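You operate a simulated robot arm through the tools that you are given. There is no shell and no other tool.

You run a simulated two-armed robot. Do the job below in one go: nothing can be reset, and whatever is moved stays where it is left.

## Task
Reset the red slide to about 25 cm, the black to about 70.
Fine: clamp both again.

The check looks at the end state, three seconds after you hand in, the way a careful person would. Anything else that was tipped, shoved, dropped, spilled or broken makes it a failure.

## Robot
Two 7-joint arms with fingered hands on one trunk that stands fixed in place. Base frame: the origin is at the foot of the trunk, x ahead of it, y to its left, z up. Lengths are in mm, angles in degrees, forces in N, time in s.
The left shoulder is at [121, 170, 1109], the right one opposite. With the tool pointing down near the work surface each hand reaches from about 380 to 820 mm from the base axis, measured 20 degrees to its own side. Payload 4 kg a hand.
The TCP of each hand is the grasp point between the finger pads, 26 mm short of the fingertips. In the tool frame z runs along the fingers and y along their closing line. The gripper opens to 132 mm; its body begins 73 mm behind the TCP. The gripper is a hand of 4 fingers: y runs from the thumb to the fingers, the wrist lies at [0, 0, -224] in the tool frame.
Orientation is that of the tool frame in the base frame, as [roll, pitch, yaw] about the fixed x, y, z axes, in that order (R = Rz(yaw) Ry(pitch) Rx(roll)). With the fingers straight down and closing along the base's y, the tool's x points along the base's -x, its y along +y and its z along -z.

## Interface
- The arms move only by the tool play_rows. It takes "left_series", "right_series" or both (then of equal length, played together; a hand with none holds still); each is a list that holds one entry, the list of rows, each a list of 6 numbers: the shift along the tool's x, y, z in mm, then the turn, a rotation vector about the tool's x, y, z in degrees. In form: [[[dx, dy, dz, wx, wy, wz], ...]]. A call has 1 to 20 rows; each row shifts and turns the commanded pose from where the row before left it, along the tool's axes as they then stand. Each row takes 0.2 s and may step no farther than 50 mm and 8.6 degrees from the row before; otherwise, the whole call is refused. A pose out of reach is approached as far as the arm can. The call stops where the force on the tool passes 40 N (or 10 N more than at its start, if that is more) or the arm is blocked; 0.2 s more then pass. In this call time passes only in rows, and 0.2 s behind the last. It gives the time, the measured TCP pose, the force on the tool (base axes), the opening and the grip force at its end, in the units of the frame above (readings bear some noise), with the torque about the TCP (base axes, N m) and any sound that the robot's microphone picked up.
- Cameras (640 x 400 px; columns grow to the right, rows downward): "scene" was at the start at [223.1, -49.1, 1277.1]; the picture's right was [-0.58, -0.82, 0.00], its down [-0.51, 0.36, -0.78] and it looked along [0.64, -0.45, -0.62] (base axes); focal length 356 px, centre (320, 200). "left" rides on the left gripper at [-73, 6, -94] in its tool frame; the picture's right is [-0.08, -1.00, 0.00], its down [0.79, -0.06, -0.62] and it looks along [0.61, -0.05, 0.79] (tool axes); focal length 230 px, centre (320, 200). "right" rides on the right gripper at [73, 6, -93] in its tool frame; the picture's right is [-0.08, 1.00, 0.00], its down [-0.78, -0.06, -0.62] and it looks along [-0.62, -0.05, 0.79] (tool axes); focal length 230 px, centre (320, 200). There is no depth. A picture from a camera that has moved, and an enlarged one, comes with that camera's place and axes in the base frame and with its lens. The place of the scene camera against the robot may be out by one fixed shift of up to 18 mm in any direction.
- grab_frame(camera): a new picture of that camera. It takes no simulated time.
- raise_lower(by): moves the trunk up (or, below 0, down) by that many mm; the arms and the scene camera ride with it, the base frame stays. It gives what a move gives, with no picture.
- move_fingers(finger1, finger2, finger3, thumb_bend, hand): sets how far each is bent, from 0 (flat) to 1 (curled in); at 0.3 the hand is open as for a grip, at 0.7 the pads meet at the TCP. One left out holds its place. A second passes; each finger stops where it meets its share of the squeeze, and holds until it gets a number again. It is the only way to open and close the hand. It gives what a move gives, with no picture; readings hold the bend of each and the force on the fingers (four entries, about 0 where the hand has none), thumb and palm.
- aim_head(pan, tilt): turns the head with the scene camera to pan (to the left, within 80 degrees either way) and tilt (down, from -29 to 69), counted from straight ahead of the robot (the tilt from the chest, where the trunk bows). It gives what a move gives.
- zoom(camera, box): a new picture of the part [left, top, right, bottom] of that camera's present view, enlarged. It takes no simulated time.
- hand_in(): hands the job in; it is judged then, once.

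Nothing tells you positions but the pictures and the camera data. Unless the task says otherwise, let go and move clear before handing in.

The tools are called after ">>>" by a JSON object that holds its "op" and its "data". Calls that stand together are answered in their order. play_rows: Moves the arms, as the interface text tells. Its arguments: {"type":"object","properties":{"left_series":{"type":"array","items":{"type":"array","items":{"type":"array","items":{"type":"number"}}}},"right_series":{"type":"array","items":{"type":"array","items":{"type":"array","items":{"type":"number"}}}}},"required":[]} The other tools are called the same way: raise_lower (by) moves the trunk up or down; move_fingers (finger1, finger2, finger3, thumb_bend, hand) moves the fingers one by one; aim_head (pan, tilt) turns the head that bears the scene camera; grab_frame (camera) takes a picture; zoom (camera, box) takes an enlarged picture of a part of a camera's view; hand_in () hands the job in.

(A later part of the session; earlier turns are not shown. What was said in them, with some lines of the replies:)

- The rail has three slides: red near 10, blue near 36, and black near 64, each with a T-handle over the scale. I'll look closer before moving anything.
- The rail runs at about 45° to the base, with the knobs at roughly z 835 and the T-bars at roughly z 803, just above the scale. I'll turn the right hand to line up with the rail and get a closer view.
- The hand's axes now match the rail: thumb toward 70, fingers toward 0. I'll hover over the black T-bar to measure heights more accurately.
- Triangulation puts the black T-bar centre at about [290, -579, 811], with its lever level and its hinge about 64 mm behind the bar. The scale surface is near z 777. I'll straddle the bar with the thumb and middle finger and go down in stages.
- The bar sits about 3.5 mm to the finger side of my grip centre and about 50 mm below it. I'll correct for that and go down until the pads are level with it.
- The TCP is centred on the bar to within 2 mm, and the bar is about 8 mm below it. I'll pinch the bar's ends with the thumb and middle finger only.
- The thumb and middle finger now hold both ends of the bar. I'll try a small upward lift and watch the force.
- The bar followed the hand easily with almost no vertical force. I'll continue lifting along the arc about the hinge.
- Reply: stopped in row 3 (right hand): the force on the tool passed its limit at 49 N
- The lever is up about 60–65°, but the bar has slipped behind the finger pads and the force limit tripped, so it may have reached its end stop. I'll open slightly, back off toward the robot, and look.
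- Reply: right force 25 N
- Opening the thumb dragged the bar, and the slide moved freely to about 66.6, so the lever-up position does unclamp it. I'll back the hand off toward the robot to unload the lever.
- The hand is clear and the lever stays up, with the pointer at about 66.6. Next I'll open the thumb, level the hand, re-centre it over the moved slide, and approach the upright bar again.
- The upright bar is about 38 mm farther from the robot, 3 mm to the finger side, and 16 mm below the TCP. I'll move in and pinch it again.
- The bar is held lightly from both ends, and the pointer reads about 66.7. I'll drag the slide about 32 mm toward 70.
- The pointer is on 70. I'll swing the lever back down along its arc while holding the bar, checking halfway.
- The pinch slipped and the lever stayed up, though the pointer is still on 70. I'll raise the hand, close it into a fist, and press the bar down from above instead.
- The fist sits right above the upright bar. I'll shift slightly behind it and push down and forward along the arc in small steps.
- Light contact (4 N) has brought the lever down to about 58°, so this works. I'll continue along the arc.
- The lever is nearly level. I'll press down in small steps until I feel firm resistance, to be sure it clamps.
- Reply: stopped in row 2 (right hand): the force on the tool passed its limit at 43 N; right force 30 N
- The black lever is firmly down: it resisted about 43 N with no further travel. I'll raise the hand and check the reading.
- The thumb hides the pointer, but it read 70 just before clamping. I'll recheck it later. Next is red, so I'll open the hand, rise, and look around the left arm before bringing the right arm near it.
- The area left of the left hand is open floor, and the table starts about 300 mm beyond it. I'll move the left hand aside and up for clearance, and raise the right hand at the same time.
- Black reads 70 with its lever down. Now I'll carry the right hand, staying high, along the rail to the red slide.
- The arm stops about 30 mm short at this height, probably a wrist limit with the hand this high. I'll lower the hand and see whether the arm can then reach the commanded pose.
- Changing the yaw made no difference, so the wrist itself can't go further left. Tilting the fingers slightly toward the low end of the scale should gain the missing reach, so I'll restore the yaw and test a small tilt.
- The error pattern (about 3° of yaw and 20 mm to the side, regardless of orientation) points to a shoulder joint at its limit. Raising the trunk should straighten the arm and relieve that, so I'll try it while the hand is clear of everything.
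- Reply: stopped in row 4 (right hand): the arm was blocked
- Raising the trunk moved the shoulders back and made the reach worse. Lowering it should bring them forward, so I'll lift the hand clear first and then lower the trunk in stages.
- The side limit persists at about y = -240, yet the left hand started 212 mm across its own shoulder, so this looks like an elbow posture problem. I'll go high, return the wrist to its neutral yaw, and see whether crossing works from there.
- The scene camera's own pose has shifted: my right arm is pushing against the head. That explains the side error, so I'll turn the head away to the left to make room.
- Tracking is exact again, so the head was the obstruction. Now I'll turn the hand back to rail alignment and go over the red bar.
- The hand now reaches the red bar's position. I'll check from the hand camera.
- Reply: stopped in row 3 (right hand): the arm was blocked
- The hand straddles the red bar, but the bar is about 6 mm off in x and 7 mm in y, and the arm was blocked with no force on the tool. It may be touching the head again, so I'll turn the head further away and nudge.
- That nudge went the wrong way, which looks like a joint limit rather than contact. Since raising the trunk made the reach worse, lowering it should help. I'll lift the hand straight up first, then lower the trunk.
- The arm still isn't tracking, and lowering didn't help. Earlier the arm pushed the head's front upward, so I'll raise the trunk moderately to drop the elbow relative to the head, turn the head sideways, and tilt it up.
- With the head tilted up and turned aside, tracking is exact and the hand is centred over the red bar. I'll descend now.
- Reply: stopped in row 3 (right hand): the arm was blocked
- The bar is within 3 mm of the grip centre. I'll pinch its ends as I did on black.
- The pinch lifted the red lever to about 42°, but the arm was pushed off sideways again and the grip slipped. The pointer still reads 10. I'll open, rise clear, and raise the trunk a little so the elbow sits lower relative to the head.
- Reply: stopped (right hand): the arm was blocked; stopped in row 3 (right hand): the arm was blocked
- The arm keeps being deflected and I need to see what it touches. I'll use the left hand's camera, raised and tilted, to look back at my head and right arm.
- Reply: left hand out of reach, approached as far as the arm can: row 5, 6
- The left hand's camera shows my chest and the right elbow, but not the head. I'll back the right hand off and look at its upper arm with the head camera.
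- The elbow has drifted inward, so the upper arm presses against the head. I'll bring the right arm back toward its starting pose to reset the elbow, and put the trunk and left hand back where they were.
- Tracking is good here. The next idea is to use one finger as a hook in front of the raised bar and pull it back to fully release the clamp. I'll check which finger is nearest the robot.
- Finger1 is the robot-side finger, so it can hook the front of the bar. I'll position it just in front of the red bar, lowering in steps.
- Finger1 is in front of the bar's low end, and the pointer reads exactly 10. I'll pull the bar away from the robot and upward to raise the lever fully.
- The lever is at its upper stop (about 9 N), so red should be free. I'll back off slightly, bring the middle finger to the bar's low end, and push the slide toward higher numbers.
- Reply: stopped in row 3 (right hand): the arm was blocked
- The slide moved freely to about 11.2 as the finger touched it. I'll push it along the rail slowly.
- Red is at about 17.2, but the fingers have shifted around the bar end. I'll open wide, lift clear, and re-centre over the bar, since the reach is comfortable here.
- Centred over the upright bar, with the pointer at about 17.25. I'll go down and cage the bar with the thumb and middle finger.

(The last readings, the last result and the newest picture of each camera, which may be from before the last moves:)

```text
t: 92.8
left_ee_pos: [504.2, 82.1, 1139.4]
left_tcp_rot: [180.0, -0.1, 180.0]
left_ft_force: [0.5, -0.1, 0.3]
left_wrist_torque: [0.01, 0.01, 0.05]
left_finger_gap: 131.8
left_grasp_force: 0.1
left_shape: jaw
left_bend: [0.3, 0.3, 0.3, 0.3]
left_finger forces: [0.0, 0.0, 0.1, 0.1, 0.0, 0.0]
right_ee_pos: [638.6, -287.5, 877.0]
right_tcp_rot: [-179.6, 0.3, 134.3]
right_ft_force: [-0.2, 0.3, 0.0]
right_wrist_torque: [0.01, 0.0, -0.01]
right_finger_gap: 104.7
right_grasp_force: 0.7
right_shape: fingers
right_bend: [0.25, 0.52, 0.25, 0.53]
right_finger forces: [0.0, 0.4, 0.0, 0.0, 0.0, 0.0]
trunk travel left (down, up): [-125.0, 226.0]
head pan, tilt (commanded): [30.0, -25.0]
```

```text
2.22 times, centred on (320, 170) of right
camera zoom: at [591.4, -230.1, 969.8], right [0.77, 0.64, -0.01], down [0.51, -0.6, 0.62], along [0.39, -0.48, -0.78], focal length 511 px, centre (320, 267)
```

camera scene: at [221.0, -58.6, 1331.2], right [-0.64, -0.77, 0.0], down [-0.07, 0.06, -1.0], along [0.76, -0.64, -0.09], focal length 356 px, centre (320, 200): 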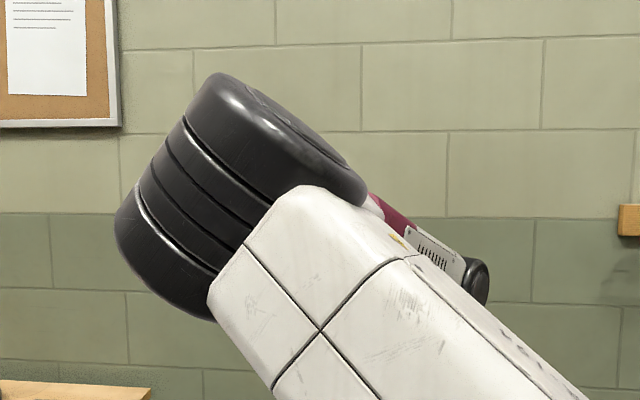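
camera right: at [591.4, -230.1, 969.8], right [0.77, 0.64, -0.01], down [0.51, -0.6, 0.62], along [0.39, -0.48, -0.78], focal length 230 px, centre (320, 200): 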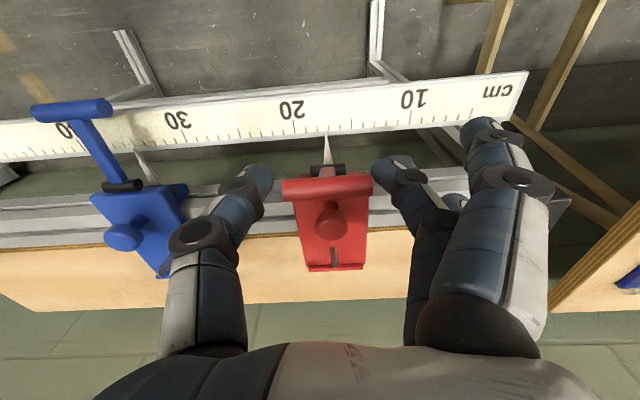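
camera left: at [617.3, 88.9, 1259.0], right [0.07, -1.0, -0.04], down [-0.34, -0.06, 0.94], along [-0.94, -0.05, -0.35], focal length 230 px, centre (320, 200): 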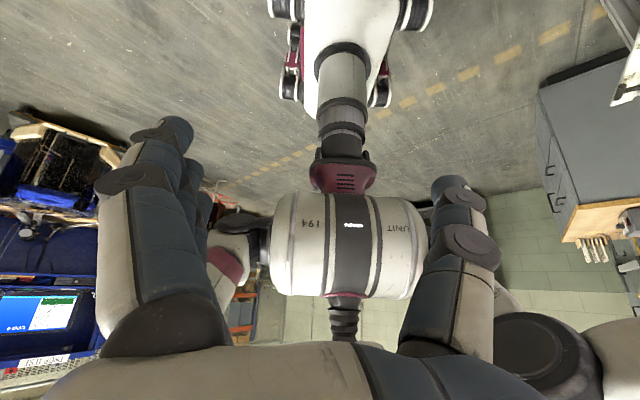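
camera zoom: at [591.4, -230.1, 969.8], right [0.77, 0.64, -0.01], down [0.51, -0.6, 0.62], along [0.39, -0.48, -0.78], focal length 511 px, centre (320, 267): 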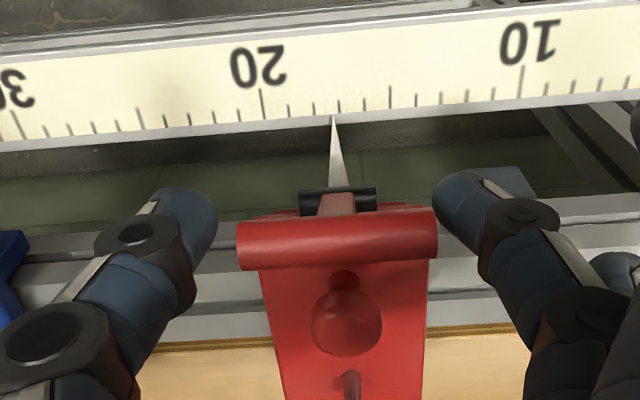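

>>> {"op": "move_fingers", "data": {"hand": "right", "finger2": 0.57, "thumb_bend": 0.56}}

>>> {"op": "play_rows", "data": {"right_series": [[[0, -6, 0, -0.3, 0.3, 0], [0, -9, 0, 0, 0, 0], [0, -10, 0, 0, 0, 0], [0, -10, 0, 0, 0, 0], [0, -10, 0, 0, 0, 0], [0, -8, 0, 0, 0, 0], [0, 0, 0, 0, 0, 0]]]}}

>>> {"op": "grab_frame", "data": {"camera": "right"}}

>>> {"op": "zoom", "data": {"camera": "right", "box": [220, 80, 420, 260]}}

```text
t: 93.8
left_ee_pos: [504.0, 82.4, 1139.3]
left_tcp_rot: [180.0, 0.0, 180.0]
left_ft_force: [0.3, 0.6, 0.0]
left_wrist_torque: [-0.03, 0.0, 0.02]
left_finger_gap: 132.0
left_grasp_force: 0.2
left_shape: jaw
left_bend: [0.3, 0.3, 0.3, 0.3]
left_finger forces: [0.0, 0.1, 0.1, 0.1, 0.1, 0.0]
right_ee_pos: [637.1, -287.2, 876.4]
right_tcp_rot: [-179.5, 0.3, 134.3]
right_ft_force: [1.4, 1.7, -0.3]
right_wrist_torque: [0.01, 0.0, 0.0]
right_finger_gap: 100.5
right_grasp_force: 1.5
right_shape: fingers
right_bend: [0.25, 0.53, 0.25, 0.56]
right_finger forces: [0.0, 2.5, 0.0, 0.1, 0.6, 0.0]
trunk travel left (down, up): [-125.0, 226.0]
head pan, tilt (commanded): [30.0, -25.0]
```

```text
t: 95.4
left_ee_pos: [503.8, 82.2, 1139.1]
left_tcp_rot: [180.0, 0.1, -179.9]
left_ft_force: [0.0, 0.4, 0.2]
left_wrist_torque: [-0.01, 0.0, -0.01]
left_finger_gap: 131.7
left_grasp_force: 0.1
left_shape: jaw
left_bend: [0.3, 0.3, 0.3, 0.3]
left_finger forces: [0.1, 0.1, 0.0, 0.0, 0.1, 0.0]
right_ee_pos: [602.4, -321.8, 878.0]
right_tcp_rot: [179.8, 0.1, 134.6]
right_ft_force: [3.2, 1.4, -1.6]
right_wrist_torque: [-0.01, -0.01, 0.0]
right_finger_gap: 100.6
right_grasp_force: 2.3
right_shape: fingers
right_bend: [0.25, 0.52, 0.25, 0.56]
right_finger forces: [0.0, 3.6, 0.0, 0.0, 0.9, 0.0]
trunk travel left (down, up): [-125.0, 226.0]
head pan, tilt (commanded): [30.0, -25.0]
```

```text
taken
camera right: at [554.3, -265.3, 972.3], right [0.76, 0.64, 0.0], down [0.51, -0.6, 0.62], along [0.4, -0.47, -0.79], focal length 230 px, centre (320, 200)
```

right: 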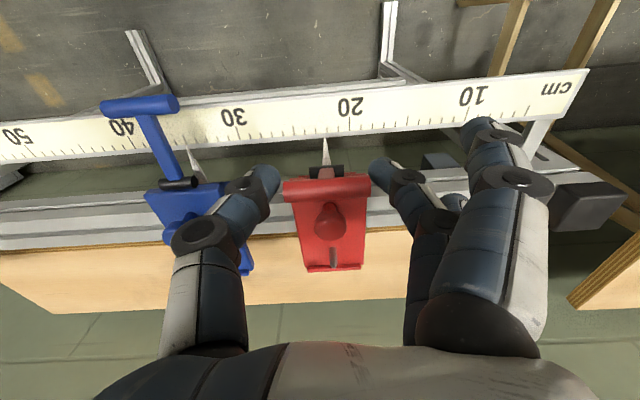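

```text
2.22 times, centred on (320, 170) of right
camera zoom: at [554.3, -265.3, 972.3], right [0.76, 0.64, 0.0], down [0.51, -0.6, 0.62], along [0.4, -0.47, -0.79], focal length 511 px, centre (320, 267)
```

zoom: 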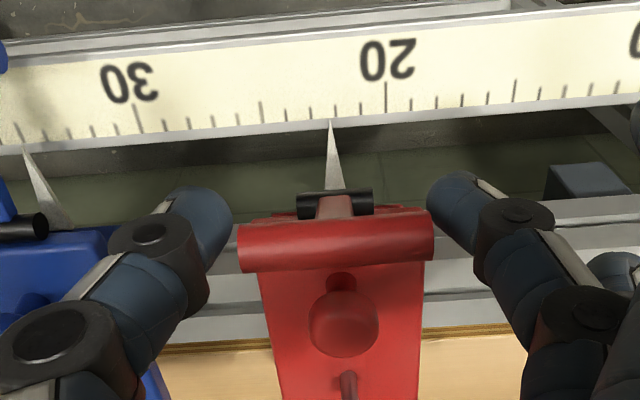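

Tracking is clean here, and red is at about 22.2. I'll push the last 28 mm carefully, as blue is nearby.

>>> {"op": "play_rows", "data": {"right_series": [[[0, -6, 0, 0, 0, 0], [0, -8, 0, 0, 0, 0], [0, -8, 0, 0, 0, 0], [0, -5, 0, 0, 0, 0], [0, 0, 0, 0, 0, 0]]]}}

>>> {"op": "grab_frame", "data": {"camera": "right"}}

>>> {"op": "zoom", "data": {"camera": "right", "box": [220, 80, 420, 260]}}

```text
t: 96.6
left_ee_pos: [505.3, 82.3, 1138.4]
left_tcp_rot: [-180.0, 0.0, -180.0]
left_ft_force: [-0.6, -0.5, -0.6]
left_wrist_torque: [0.01, -0.04, -0.02]
left_finger_gap: 131.8
left_grasp_force: 0.1
left_shape: jaw
left_bend: [0.3, 0.3, 0.3, 0.3]
left_finger forces: [0.0, 0.0, 0.0, 0.1, 0.1, 0.0]
right_ee_pos: [580.4, -341.4, 878.1]
right_tcp_rot: [179.9, 0.1, 134.4]
right_ft_force: [3.1, 1.4, -0.7]
right_wrist_torque: [0.02, -0.04, -0.04]
right_finger_gap: 100.3
right_grasp_force: 1.5
right_shape: fingers
right_bend: [0.25, 0.52, 0.25, 0.56]
right_finger forces: [0.0, 2.8, 0.0, 0.0, 0.5, 0.0]
trunk travel left (down, up): [-125.0, 226.0]
head pan, tilt (commanded): [30.0, -25.0]
```

```text
taken
camera right: at [534.2, -283.5, 971.7], right [0.77, 0.64, 0.0], down [0.51, -0.6, 0.62], along [0.4, -0.47, -0.79], focal length 230 px, centre (320, 200)
```

right: 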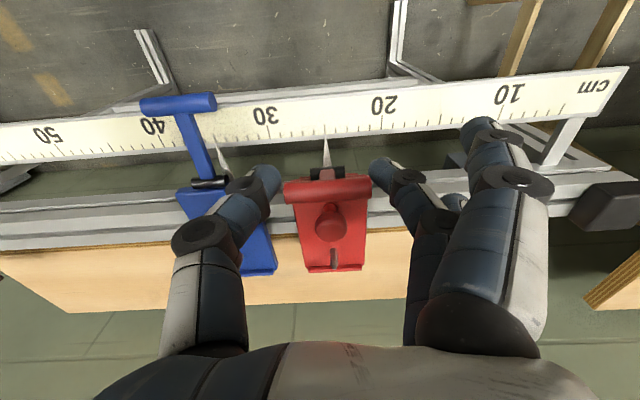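

```text
2.22 times, centred on (320, 170) of right
camera zoom: at [534.2, -283.5, 971.7], right [0.77, 0.64, 0.0], down [0.51, -0.6, 0.62], along [0.4, -0.47, -0.79], focal length 511 px, centre (320, 267)
```

zoom: 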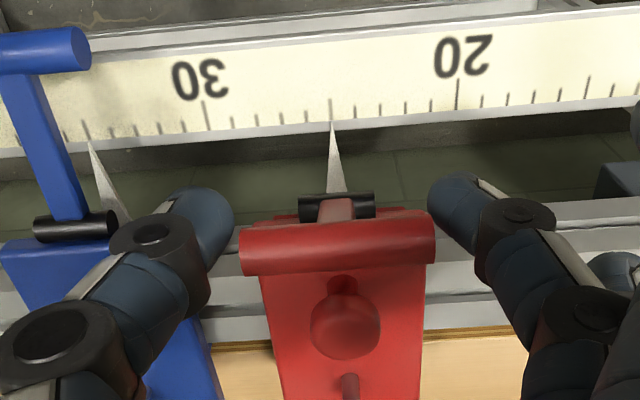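

Red's pointer is exactly on 25 and blue is still at 35. I'll release gently, rise, and make a fist to press the lever down as I did with black.

>>> {"op": "move_fingers", "data": {"hand": "right", "finger2": 0.46, "thumb_bend": 0.48}}

>>> {"op": "play_rows", "data": {"right_series": [[[0, 0, -15, 0, 0, 0], [0, 0, -25, 0, 0, 0], [5, 0, -25, 0, 0, 0], [0, 0, 0, 0, 0, 0]]]}}

>>> {"op": "move_fingers", "data": {"hand": "right", "finger1": 0.7, "finger2": 0.7, "finger3": 0.7, "thumb_bend": 0.7}}

>>> {"op": "grab_frame", "data": {"camera": "right"}}

>>> {"op": "zoom", "data": {"camera": "right", "box": [220, 80, 420, 260]}}

```text
t: 97.6
left_ee_pos: [503.8, 82.1, 1138.4]
left_tcp_rot: [-180.0, 0.0, 179.9]
left_ft_force: [-0.3, 0.6, -0.8]
left_wrist_torque: [0.0, -0.03, -0.01]
left_finger_gap: 131.5
left_grasp_force: 0.1
left_shape: jaw
left_bend: [0.3, 0.3, 0.3, 0.3]
left_finger forces: [0.0, 0.0, 0.0, 0.1, 0.0, 0.0]
right_ee_pos: [581.1, -340.8, 877.0]
right_tcp_rot: [-179.9, 0.0, 134.4]
right_ft_force: [-0.3, 0.5, 0.2]
right_wrist_torque: [-0.02, 0.01, 0.04]
right_finger_gap: 112.1
right_grasp_force: 0.1
right_shape: fingers
right_bend: [0.25, 0.46, 0.25, 0.48]
right_finger forces: [0.0, 0.1, 0.0, 0.1, 0.1, 0.0]
trunk travel left (down, up): [-125.0, 226.0]
head pan, tilt (commanded): [30.0, -25.0]
```

```text
t: 98.6
left_ee_pos: [505.8, 81.7, 1138.0]
left_tcp_rot: [180.0, 0.0, -180.0]
left_ft_force: [-0.8, -0.2, -0.4]
left_wrist_torque: [-0.02, 0.0, 0.0]
left_finger_gap: 132.0
left_grasp_force: 0.1
left_shape: jaw
left_bend: [0.3, 0.3, 0.3, 0.3]
left_finger forces: [0.1, 0.1, 0.0, 0.0, 0.0, 0.0]
right_ee_pos: [577.0, -332.9, 938.9]
right_tcp_rot: [-179.8, -0.7, 134.7]
right_ft_force: [0.8, 0.6, -0.2]
right_wrist_torque: [-0.04, -0.01, 0.0]
right_finger_gap: 112.1
right_grasp_force: 0.1
right_shape: fingers
right_bend: [0.25, 0.46, 0.25, 0.48]
right_finger forces: [0.0, 0.0, 0.0, 0.0, 0.0, 0.0]
trunk travel left (down, up): [-125.0, 226.0]
head pan, tilt (commanded): [30.0, -25.0]
```

```text
t: 99.6
left_ee_pos: [505.2, 82.0, 1138.5]
left_tcp_rot: [180.0, 0.1, -180.0]
left_ft_force: [0.2, 0.0, -0.3]
left_wrist_torque: [0.02, 0.01, 0.0]
left_finger_gap: 131.9
left_grasp_force: 0.0
left_shape: jaw
left_bend: [0.3, 0.3, 0.3, 0.3]
left_finger forces: [0.0, 0.0, 0.1, 0.0, 0.1, 0.0]
right_ee_pos: [578.9, -333.1, 942.7]
right_tcp_rot: [179.6, -0.4, 134.9]
right_ft_force: [-0.5, -0.1, 0.2]
right_wrist_torque: [0.02, 0.03, -0.03]
right_finger_gap: 14.4
right_grasp_force: 0.1
right_shape: fingers
right_bend: [0.7, 0.7, 0.7, 0.7]
right_finger forces: [0.0, 0.1, 0.1, 0.0, 0.1, 0.0]
trunk travel left (down, up): [-125.0, 226.0]
head pan, tilt (commanded): [30.0, -25.0]
```

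```text
taken
camera right: at [530.7, -277.0, 1036.4], right [0.76, 0.65, 0.01], down [0.51, -0.6, 0.61], along [0.4, -0.46, -0.79], focal length 230 px, centre (320, 200)
```

right: 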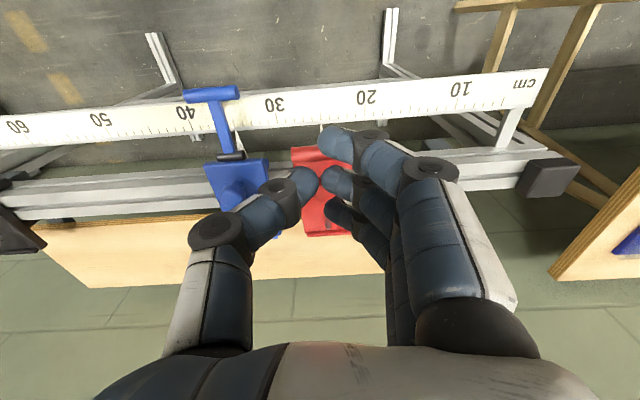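

```text
2.22 times, centred on (320, 170) of right
camera zoom: at [530.7, -277.0, 1036.4], right [0.76, 0.65, 0.01], down [0.51, -0.6, 0.61], along [0.4, -0.46, -0.79], focal length 511 px, centre (320, 267)
```

zoom: 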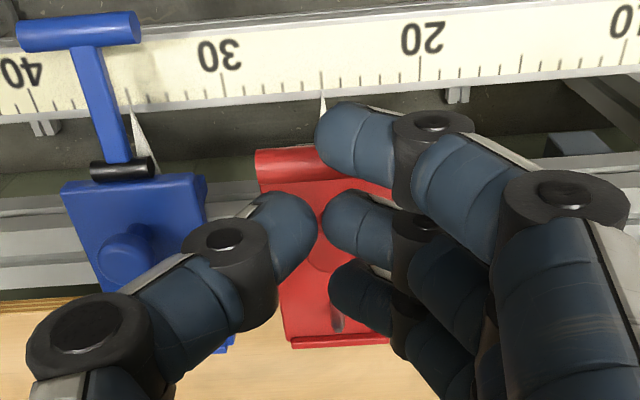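

Red still reads 25 with its lever up. I'll position the fist over and slightly behind the bar.

>>> {"op": "play_rows", "data": {"right_series": [[[-7, 0, 10, 0.3, -0.4, 0.3], [-8, 0, 18, 0, 0, 0], [0, 0, 0, 0, 0, 0]]]}}

>>> {"op": "zoom", "data": {"camera": "right", "box": [240, 100, 420, 260]}}

```text
t: 100.4
left_ee_pos: [504.1, 82.2, 1139.3]
left_tcp_rot: [180.0, 0.2, -179.9]
left_ft_force: [0.1, 0.2, 0.4]
left_wrist_torque: [0.03, -0.02, -0.01]
left_finger_gap: 132.0
left_grasp_force: 0.0
left_shape: jaw
left_bend: [0.3, 0.3, 0.3, 0.3]
left_finger forces: [0.0, 0.1, 0.0, 0.0, 0.1, 0.0]
right_ee_pos: [591.3, -345.3, 918.3]
right_tcp_rot: [179.7, 0.7, 134.4]
right_ft_force: [-0.3, 1.1, 0.3]
right_wrist_torque: [-0.03, -0.01, -0.01]
right_finger_gap: 14.2
right_grasp_force: 0.1
right_shape: fingers
right_bend: [0.7, 0.7, 0.7, 0.7]
right_finger forces: [0.0, 0.0, 0.0, 0.0, 0.0, 0.1]
trunk travel left (down, up): [-125.0, 226.0]
head pan, tilt (commanded): [30.0, -25.0]
```

```text
2.50 times, centred on (330, 180) of right
camera zoom: at [542.8, -288.2, 1011.2], right [0.77, 0.64, 0.0], down [0.5, -0.6, 0.63], along [0.4, -0.48, -0.78], focal length 575 px, centre (295, 250)
```

zoom: 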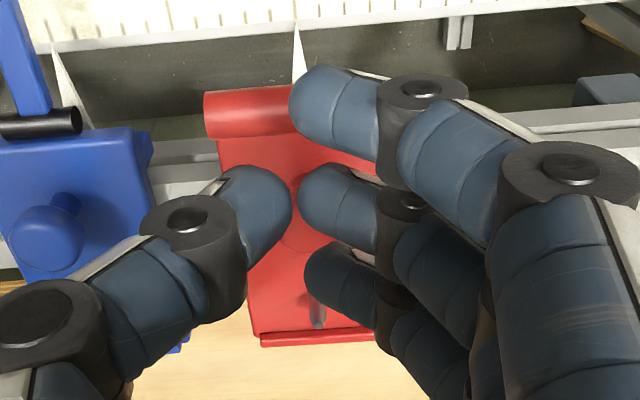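

>>> {"op": "play_rows", "data": {"right_series": [[[2, 0, 6, 0, 0.7, 0], [1, 0, 6, 0, 0, 0], [2, 0, 5, 0, 0, 0], [4, 0, 4, 0, 0, 0], [4, 0, 4, 0, 0, 0]]]}}

>>> {"op": "zoom", "data": {"camera": "right", "box": [240, 100, 420, 260]}}

```text
t: 101.6
left_ee_pos: [504.4, 82.2, 1137.4]
left_tcp_rot: [180.0, 0.0, -179.9]
left_ft_force: [-0.6, 0.4, 0.8]
left_wrist_torque: [0.02, 0.02, 0.02]
left_finger_gap: 131.9
left_grasp_force: 0.1
left_shape: jaw
left_bend: [0.3, 0.3, 0.3, 0.3]
left_finger forces: [0.0, 0.0, 0.0, 0.0, 0.0, 0.0]
right_ee_pos: [575.6, -340.7, 884.2]
right_tcp_rot: [-179.0, -0.5, 134.0]
right_ft_force: [-0.2, -0.4, 0.3]
right_wrist_torque: [-0.01, 0.02, 0.01]
right_finger_gap: 14.2
right_grasp_force: 0.0
right_shape: fingers
right_bend: [0.7, 0.7, 0.7, 0.7]
right_finger forces: [0.0, 0.0, 0.0, 0.0, 0.2, 0.0]
trunk travel left (down, up): [-125.0, 226.0]
head pan, tilt (commanded): [30.0, -25.0]
```

```text
2.50 times, centred on (330, 180) of right
camera zoom: at [531.2, -283.1, 979.0], right [0.77, 0.64, -0.02], down [0.51, -0.6, 0.61], along [0.38, -0.48, -0.79], focal length 575 px, centre (295, 250)
```

zoom: 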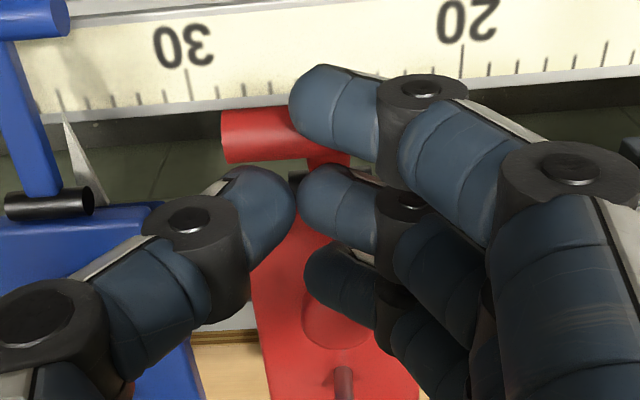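

The red lever is down to about 45° with red still at 25, but the hand drifted about 8 mm toward blue. I'll lift slightly, re-centre, then continue down the arc.

>>> {"op": "play_rows", "data": {"right_series": [[[0, 3, -4, -0.8, -0.5, -0.4], [0, 4, 0, 0, 0, 0], [0, 0, 0, 0, 0, 0]]]}}

>>> {"op": "zoom", "data": {"camera": "right", "box": [240, 100, 420, 260]}}

```text
t: 102.4
left_ee_pos: [504.3, 81.8, 1137.5]
left_tcp_rot: [-180.0, -0.1, -180.0]
left_ft_force: [0.7, -0.3, -0.3]
left_wrist_torque: [-0.01, -0.01, 0.01]
left_finger_gap: 131.6
left_grasp_force: 0.0
left_shape: jaw
left_bend: [0.3, 0.3, 0.3, 0.3]
left_finger forces: [0.1, 0.0, 0.0, 0.0, 0.0, 0.0]
right_ee_pos: [583.1, -334.1, 890.6]
right_tcp_rot: [179.7, 0.0, 134.5]
right_ft_force: [-0.6, 0.9, 0.0]
right_wrist_torque: [0.02, -0.02, 0.0]
right_finger_gap: 14.4
right_grasp_force: 0.1
right_shape: fingers
right_bend: [0.7, 0.7, 0.7, 0.7]
right_finger forces: [0.1, 0.0, 0.0, 0.1, 0.1, 0.0]
trunk travel left (down, up): [-125.0, 226.0]
head pan, tilt (commanded): [30.0, -25.0]
```

```text
2.50 times, centred on (330, 180) of right
camera zoom: at [536.2, -277.5, 984.5], right [0.76, 0.65, 0.0], down [0.51, -0.6, 0.62], along [0.4, -0.47, -0.79], focal length 575 px, centre (295, 250)
```

zoom: 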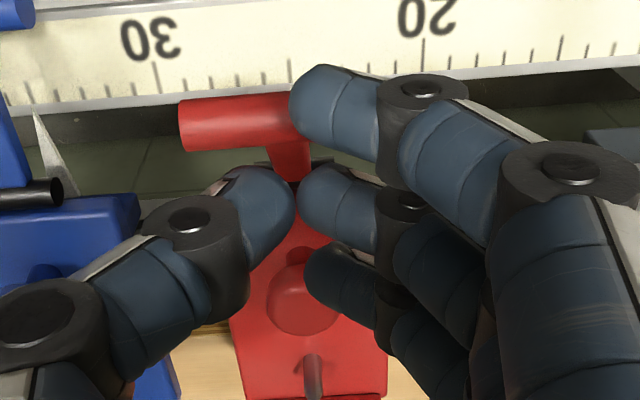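

>>> {"op": "play_rows", "data": {"right_series": [[[3, 0, 6, 0, 0, 0], [7, 0, 8.5, 0, 0, 0], [5.6, 0, 9.7, 0, 0, 0]]]}}

>>> {"op": "zoom", "data": {"camera": "right", "box": [240, 100, 420, 260]}}

```text
t: 103.2
left_ee_pos: [504.9, 82.7, 1140.0]
left_tcp_rot: [180.0, 0.0, -180.0]
left_ft_force: [0.4, -0.5, -0.6]
left_wrist_torque: [-0.02, 0.04, 0.0]
left_finger_gap: 131.8
left_grasp_force: 0.1
left_shape: jaw
left_bend: [0.3, 0.3, 0.3, 0.3]
left_finger forces: [0.0, 0.1, 0.0, 0.0, 0.0, 0.0]
right_ee_pos: [570.0, -323.2, 865.7]
right_tcp_rot: [-180.0, -0.1, 134.4]
right_ft_force: [-0.7, 0.1, -0.8]
right_wrist_torque: [0.01, 0.0, -0.02]
right_finger_gap: 14.3
right_grasp_force: 0.0
right_shape: fingers
right_bend: [0.7, 0.7, 0.7, 0.7]
right_finger forces: [0.0, 0.1, 0.0, 0.0, 0.0, 0.0]
trunk travel left (down, up): [-125.0, 226.0]
head pan, tilt (commanded): [30.0, -25.0]
```

```text
2.50 times, centred on (330, 180) of right
camera zoom: at [523.6, -266.8, 959.6], right [0.77, 0.64, 0.0], down [0.51, -0.6, 0.61], along [0.4, -0.47, -0.79], focal length 575 px, centre (295, 250)
```

zoom: 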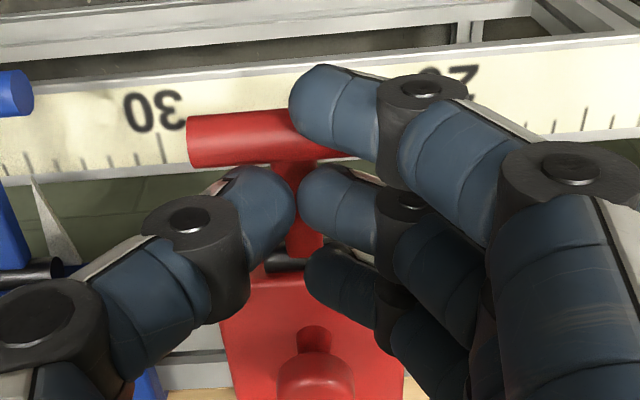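

>>> {"op": "play_rows", "data": {"right_series": [[[4, 0, 10.5, 0, 0, 0], [2, 0, 10, 0, 0, 0], [0.5, 0, 4, 0, 0, 0]]]}}

>>> {"op": "grab_frame", "data": {"camera": "right"}}

>>> {"op": "zoom", "data": {"camera": "right", "box": [240, 100, 420, 260]}}

```text
t: 104.0
left_ee_pos: [504.6, 81.4, 1138.7]
left_tcp_rot: [-179.9, -0.1, 180.0]
left_ft_force: [0.0, -0.2, 0.7]
left_wrist_torque: [0.01, 0.0, 0.01]
left_finger_gap: 131.8
left_grasp_force: 0.1
left_shape: jaw
left_bend: [0.3, 0.3, 0.3, 0.3]
left_finger forces: [0.0, 0.1, 0.0, 0.1, 0.0, 0.0]
right_ee_pos: [570.4, -316.6, 848.5]
right_tcp_rot: [178.8, 0.4, 134.6]
right_ft_force: [-0.4, -0.4, -0.1]
right_wrist_torque: [0.02, 0.03, 0.02]
right_finger_gap: 14.1
right_grasp_force: 0.0
right_shape: fingers
right_bend: [0.7, 0.7, 0.7, 0.7]
right_finger forces: [0.1, 0.0, 0.1, 0.1, 0.1, 0.0]
trunk travel left (down, up): [-125.0, 226.0]
head pan, tilt (commanded): [30.0, -25.0]
```

```text
taken
camera right: at [522.5, -261.0, 941.9], right [0.76, 0.65, 0.02], down [0.5, -0.61, 0.62], along [0.41, -0.46, -0.78], focal length 230 px, centre (320, 200)
```

right: 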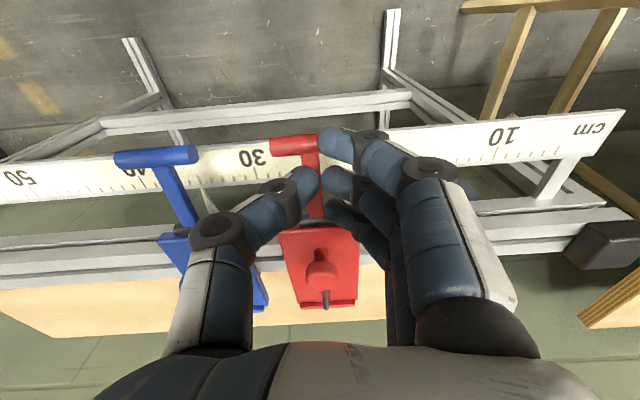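

```text
2.50 times, centred on (330, 180) of right
camera zoom: at [522.5, -261.0, 941.9], right [0.76, 0.65, 0.02], down [0.5, -0.61, 0.62], along [0.41, -0.46, -0.78], focal length 575 px, centre (295, 250)
```

zoom: 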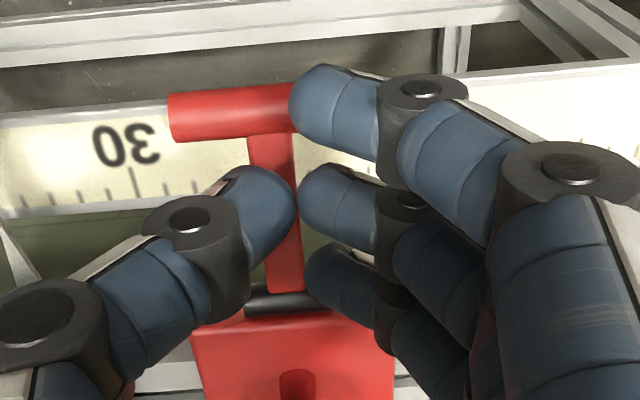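

The lever has dropped to level. Now I'll centre the fist on the bar and press it firmly to clamp.

>>> {"op": "play_rows", "data": {"right_series": [[[4, -2, 3, 1, 0, 0], [4, -2, 3, 0, 0.4, 0], [0, 0, 4, 0, 0, 0], [0, 0, 3, 0, 0, 0]]]}}

>>> {"op": "zoom", "data": {"camera": "right", "box": [240, 100, 420, 260]}}

```text
t: 105.0
left_ee_pos: [502.7, 82.5, 1139.4]
left_tcp_rot: [-179.9, 0.1, 180.0]
left_ft_force: [-0.4, 0.3, 0.3]
left_wrist_torque: [-0.01, -0.02, -0.01]
left_finger_gap: 132.1
left_grasp_force: 0.1
left_shape: jaw
left_bend: [0.3, 0.3, 0.3, 0.3]
left_finger forces: [0.1, 0.1, 0.1, 0.0, 0.0, 0.0]
right_ee_pos: [562.1, -315.2, 836.3]
right_tcp_rot: [-180.0, 0.1, 134.5]
right_ft_force: [-2.3, 2.7, 12.4]
right_wrist_torque: [0.03, 0.12, 0.0]
right_finger_gap: 14.2
right_grasp_force: 5.9
right_shape: fingers
right_bend: [0.7, 0.7, 0.7, 0.7]
right_finger forces: [0.1, 3.0, 0.8, 0.0, 8.8, 0.0]
trunk travel left (down, up): [-125.0, 226.0]
head pan, tilt (commanded): [30.0, -25.0]
```

```text
2.50 times, centred on (330, 180) of right
camera zoom: at [514.6, -259.2, 929.9], right [0.77, 0.64, 0.0], down [0.5, -0.6, 0.62], along [0.4, -0.47, -0.78], focal length 575 px, centre (295, 250)
```

zoom: 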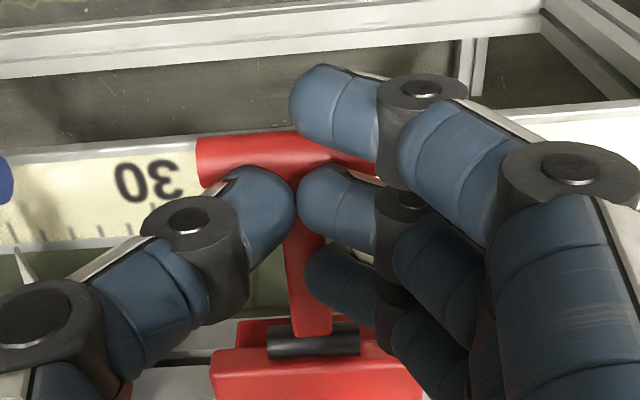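

>>> {"op": "play_rows", "data": {"right_series": [[[0, 0, 3, 0, 0, 0], [0, 0, 2, 0, 0, 0], [0, 0, 1, 0, 0, 0]]]}}

```text
t: 105.8
left_ee_pos: [501.3, 84.3, 1140.5]
left_tcp_rot: [-179.9, 0.3, 180.0]
left_ft_force: [-0.7, 0.1, 0.5]
left_wrist_torque: [0.02, 0.0, 0.0]
left_finger_gap: 131.8
left_grasp_force: 0.1
left_shape: jaw
left_bend: [0.3, 0.3, 0.3, 0.3]
left_finger forces: [0.0, 0.0, 0.0, 0.0, 0.0, 0.1]
right_ee_pos: [561.4, -317.1, 834.6]
right_tcp_rot: [180.0, 0.8, 134.3]
right_ft_force: [-0.2, 2.3, 39.7]
right_wrist_torque: [0.05, 0.17, 0.02]
right_finger_gap: 13.4
right_grasp_force: 20.8
right_shape: fingers
right_bend: [0.7, 0.72, 0.69, 0.71]
right_finger forces: [0.0, 15.0, 3.7, 0.0, 23.4, 0.0]
trunk travel left (down, up): [-125.0, 226.0]
head pan, tilt (commanded): [30.0, -25.0]
```

The red lever held firm at about 40 N. I'll rise clear and check all three slides.

>>> {"op": "play_rows", "data": {"right_series": [[[0, 0, -15, 0, 0, 0], [0, 2, -25, 0, 0, 0], [5, 3, -35, 0, 0, 0], [10, 0, -40, 0, 0, 0], [10, 0, -20, 0, 0, 0]]]}}

>>> {"op": "move_fingers", "data": {"hand": "right", "finger1": 0.3, "finger2": 0.3, "finger3": 0.3, "thumb_bend": 0.3}}

>>> {"op": "grab_frame", "data": {"camera": "right"}}

>>> {"op": "zoom", "data": {"camera": "right", "box": [220, 80, 420, 260]}}

```text
t: 107.0
left_ee_pos: [503.1, 83.0, 1138.8]
left_tcp_rot: [180.0, 0.0, -179.9]
left_ft_force: [-0.2, 0.0, 0.2]
left_wrist_torque: [0.0, 0.01, -0.02]
left_finger_gap: 131.5
left_grasp_force: 0.1
left_shape: jaw
left_bend: [0.3, 0.3, 0.3, 0.3]
left_finger forces: [0.0, 0.1, 0.0, 0.1, 0.1, 0.0]
right_ee_pos: [547.3, -285.3, 958.9]
right_tcp_rot: [-179.8, -1.4, 135.1]
right_ft_force: [0.3, 0.0, 0.6]
right_wrist_torque: [-0.03, 0.01, 0.03]
right_finger_gap: 13.9
right_grasp_force: 0.1
right_shape: fingers
right_bend: [0.7, 0.7, 0.7, 0.7]
right_finger forces: [0.0, 0.1, 0.1, 0.1, 0.0, 0.1]
trunk travel left (down, up): [-125.0, 226.0]
head pan, tilt (commanded): [30.0, -25.0]
```

```text
t: 108.0
left_ee_pos: [504.9, 81.5, 1138.6]
left_tcp_rot: [180.0, -0.1, -180.0]
left_ft_force: [-0.5, -1.3, 0.2]
left_wrist_torque: [0.05, -0.02, 0.02]
left_finger_gap: 131.8
left_grasp_force: 0.2
left_shape: jaw
left_bend: [0.3, 0.3, 0.3, 0.3]
left_finger forces: [0.1, 0.0, 0.0, 0.0, 0.1, 0.0]
right_ee_pos: [549.8, -282.7, 961.2]
right_tcp_rot: [179.7, -1.2, 135.3]
right_ft_force: [0.3, -0.8, -0.8]
right_wrist_torque: [0.0, 0.02, -0.02]
right_finger_gap: 135.5
right_grasp_force: 0.0
right_shape: fingers
right_bend: [0.3, 0.3, 0.3, 0.3]
right_finger forces: [0.0, 0.0, 0.0, 0.0, 0.0, 0.0]
trunk travel left (down, up): [-125.0, 226.0]
head pan, tilt (commanded): [30.0, -25.0]
```

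```text
taken
camera right: at [502.7, -229.4, 1056.5], right [0.76, 0.66, 0.0], down [0.52, -0.6, 0.6], along [0.4, -0.45, -0.8], focal length 230 px, centre (320, 200)
```

right: 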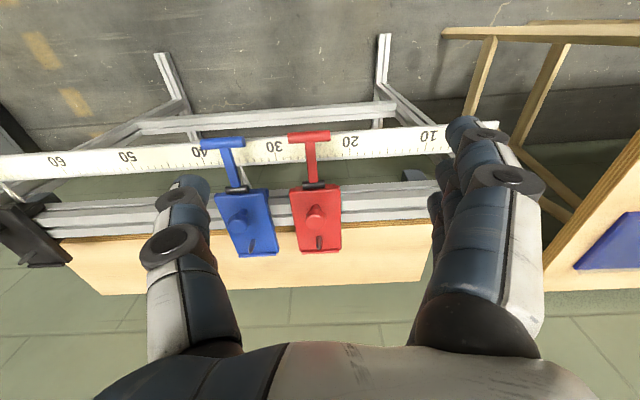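

```text
2.22 times, centred on (320, 170) of right
camera zoom: at [502.7, -229.4, 1056.5], right [0.76, 0.66, 0.0], down [0.52, -0.6, 0.6], along [0.4, -0.45, -0.8], focal length 511 px, centre (320, 267)
```

zoom: 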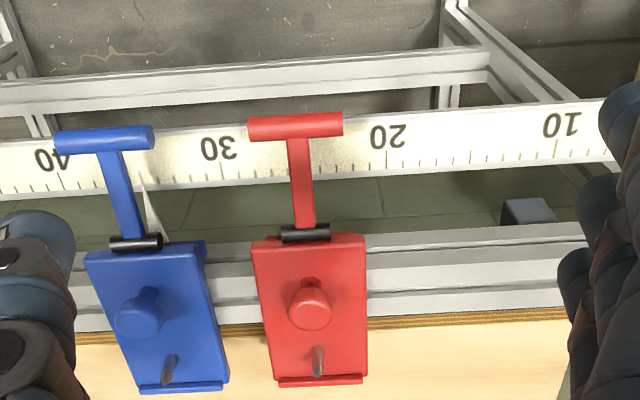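

Red and blue levers look identical, both down. I'll move the hand to the right for angled views of the red and black pointers.

>>> {"op": "play_rows", "data": {"right_series": [[[0, -30, -10, 0, -1.2, 0.7], [0, -35, -10, 0, 0, 0], [0, -35, 0, 0, 0, 0], [0, -30, 0, 0, 0, 0]]]}}

>>> {"op": "grab_frame", "data": {"camera": "right"}}

>>> {"op": "zoom", "data": {"camera": "right", "box": [280, 80, 460, 240]}}

>>> {"op": "zoom", "data": {"camera": "right", "box": [0, 80, 180, 240]}}

```text
t: 109.0
left_ee_pos: [504.1, 84.0, 1137.9]
left_tcp_rot: [-180.0, 0.0, 179.9]
left_ft_force: [-0.8, -0.2, -0.1]
left_wrist_torque: [0.01, 0.01, 0.01]
left_finger_gap: 131.9
left_grasp_force: 0.1
left_shape: jaw
left_bend: [0.3, 0.3, 0.3, 0.3]
left_finger forces: [0.1, 0.0, 0.0, 0.0, 0.0, 0.0]
right_ee_pos: [458.1, -373.8, 983.3]
right_tcp_rot: [179.3, 0.7, 135.2]
right_ft_force: [-0.8, 0.2, 0.1]
right_wrist_torque: [-0.03, -0.02, 0.01]
right_finger_gap: 136.0
right_grasp_force: 0.1
right_shape: fingers
right_bend: [0.3, 0.3, 0.3, 0.3]
right_finger forces: [0.0, 0.0, 0.0, 0.0, 0.1, 0.0]
trunk travel left (down, up): [-125.0, 226.0]
head pan, tilt (commanded): [30.0, -25.0]
```

```text
taken
camera right: at [408.6, -318.3, 1075.2], right [0.76, 0.65, 0.01], down [0.5, -0.6, 0.62], along [0.42, -0.47, -0.78], focal length 230 px, centre (320, 200)
```

right: 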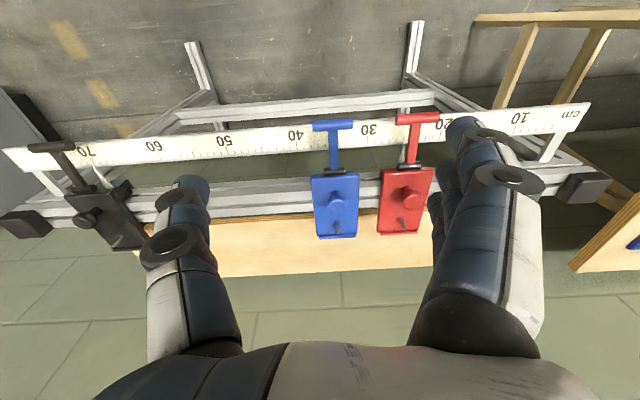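

```text
2.50 times, centred on (370, 160) of right
camera zoom: at [408.6, -318.3, 1075.2], right [0.76, 0.65, 0.01], down [0.5, -0.6, 0.62], along [0.42, -0.47, -0.78], focal length 575 px, centre (195, 300)
```

zoom: 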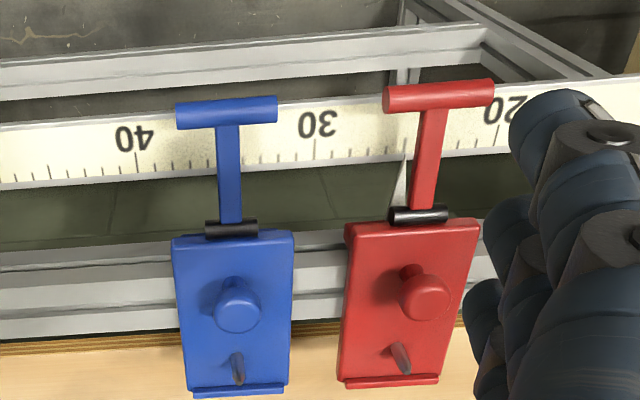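

```text
2.50 times, centred on (90, 160) of right
camera zoom: at [408.6, -318.3, 1075.2], right [0.76, 0.65, 0.01], down [0.5, -0.6, 0.62], along [0.42, -0.47, -0.78], focal length 575 px, centre (895, 300)
```

zoom: 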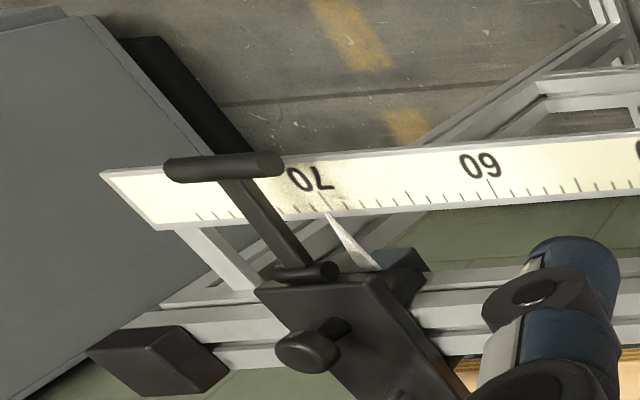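

Red reads 25 and black reads 70, both levers down, with blue unchanged at 35. I'll retract the hand upward and check the whole scene once more.

>>> {"op": "play_rows", "data": {"right_series": [[[5, -20, -20, 0, 0, 0], [5, -25, -25, 0, 0, 0], [5, -25, -25, 0, 0, 0], [0, 0, 0, 0, 0, 0]]]}}

>>> {"op": "aim_head", "data": {"pan": -20, "tilt": 35}}

>>> {"op": "grab_frame", "data": {"camera": "scene"}}

>>> {"op": "grab_frame", "data": {"camera": "right"}}

```text
t: 110.0
left_ee_pos: [505.5, 82.0, 1138.6]
left_tcp_rot: [-179.9, 0.0, 179.9]
left_ft_force: [0.2, -0.9, 0.4]
left_wrist_torque: [0.02, 0.06, -0.02]
left_finger_gap: 131.8
left_grasp_force: 0.0
left_shape: jaw
left_bend: [0.3, 0.3, 0.3, 0.3]
left_finger forces: [0.0, 0.0, 0.0, 0.0, 0.0, 0.0]
right_ee_pos: [401.6, -415.2, 1050.7]
right_tcp_rot: [179.2, 0.4, 135.8]
right_ft_force: [0.5, -0.9, 0.1]
right_wrist_torque: [-0.02, -0.01, 0.0]
right_finger_gap: 135.8
right_grasp_force: 0.0
right_shape: fingers
right_bend: [0.3, 0.3, 0.3, 0.3]
right_finger forces: [0.0, 0.1, 0.0, 0.0, 0.0, 0.1]
right hand out of reach, approached as far as the arm can: row 3
trunk travel left (down, up): [-125.0, 226.0]
head pan, tilt (commanded): [30.0, -25.0]
```

```text
t: 111.3
left_ee_pos: [505.1, 82.1, 1138.3]
left_tcp_rot: [-180.0, -0.1, -180.0]
left_ft_force: [0.4, -0.1, 0.1]
left_wrist_torque: [0.0, 0.01, 0.0]
left_finger_gap: 131.9
left_grasp_force: 0.0
left_shape: jaw
left_bend: [0.3, 0.3, 0.3, 0.3]
left_finger forces: [0.0, 0.1, 0.0, 0.0, 0.1, 0.0]
right_ee_pos: [399.6, -417.6, 1047.2]
right_tcp_rot: [179.7, 0.0, 135.4]
right_ft_force: [-0.7, 0.4, -0.5]
right_wrist_torque: [0.01, 0.0, 0.01]
right_finger_gap: 135.9
right_grasp_force: 0.0
right_shape: fingers
right_bend: [0.3, 0.3, 0.3, 0.3]
right_finger forces: [0.1, 0.0, 0.1, 0.1, 0.0, 0.0]
trunk travel left (down, up): [-125.0, 226.0]
head pan, tilt (commanded): [-20.0, 35.0]
```

```text
taken
camera scene: at [239.3, -24.7, 1289.1], right [-0.28, -0.96, 0.0], down [-0.49, 0.14, -0.86], along [0.83, -0.24, -0.51], focal length 356 px, centre (320, 200)
```

scene: 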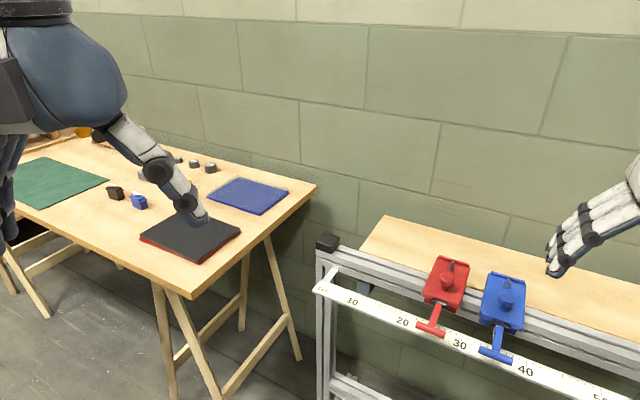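

```text
taken
camera right: at [351.4, -361.8, 1142.5], right [0.76, 0.65, 0.01], down [0.51, -0.6, 0.62], along [0.41, -0.46, -0.79], focal length 230 px, centre (320, 200)
```

right: 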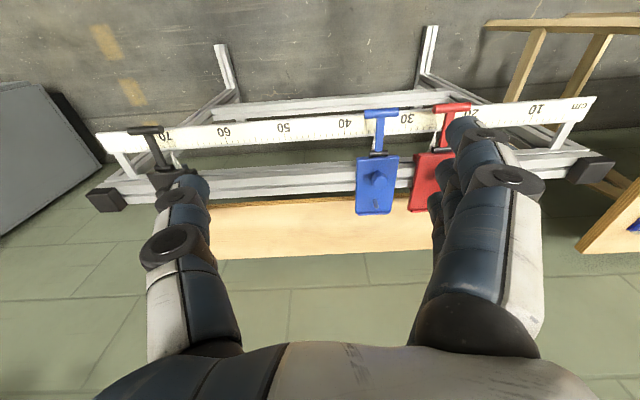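

>>> {"op": "zoom", "data": {"camera": "scene", "box": [380, 240, 560, 380]}}

>>> {"op": "zoom", "data": {"camera": "right", "box": [90, 100, 270, 230]}}

```text
2.86 times, centred on (470, 310) of scene
camera zoom: at [239.3, -24.7, 1289.1], right [-0.28, -0.96, 0.0], down [-0.49, 0.14, -0.86], along [0.83, -0.24, -0.51], focal length 1016 px, centre (-109, -114)
```

zoom: 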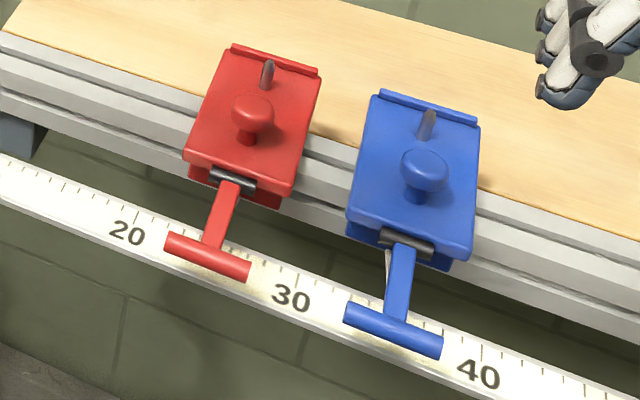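

```text
3.08 times, centred on (180, 165) of right
camera zoom: at [351.4, -361.8, 1142.5], right [0.76, 0.65, 0.01], down [0.51, -0.6, 0.62], along [0.41, -0.46, -0.79], focal length 708 px, centre (751, 308)
```

zoom: 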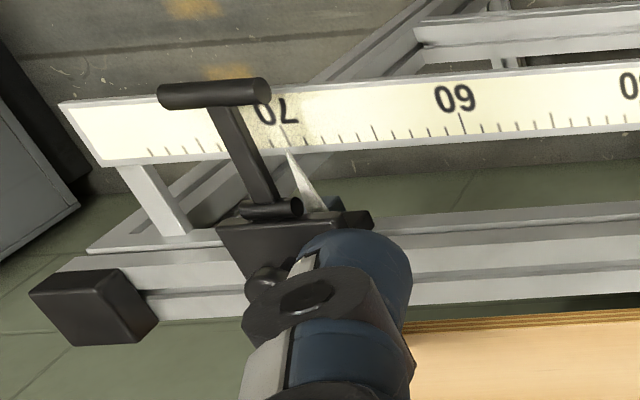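

Red's pointer is at 25 and black's at 70. Both levers are pressed down to the same angle as blue's, blue hasn't moved from 35, and nothing on the table was disturbed. Both hands are clear, so I'm handing in.

>>> {"op": "hand_in", "data": {}}

```text
The job is handed in.
```

The red slide now reads 25 cm and the black slide reads 70 cm, both clamped again, and I've handed the job in.

- **Clamps:** I pressed each lever down until it held against about 40 N without moving further. Red's lever sits at the same angle as blue's, which I never touched. I didn't try pushing the slides afterward to test the clamps.
- **Blue slide:** it still reads 35 cm.
- **Surroundings:** nothing on the table or rail was knocked or moved, and both hands are open and clear.

While reaching for red, the right arm pressed against the robot's own head a few times. I turned the head aside and moved the trunk up and down to make room. The trunk is back at its starting height, but the head and both hands are not in their original positions.
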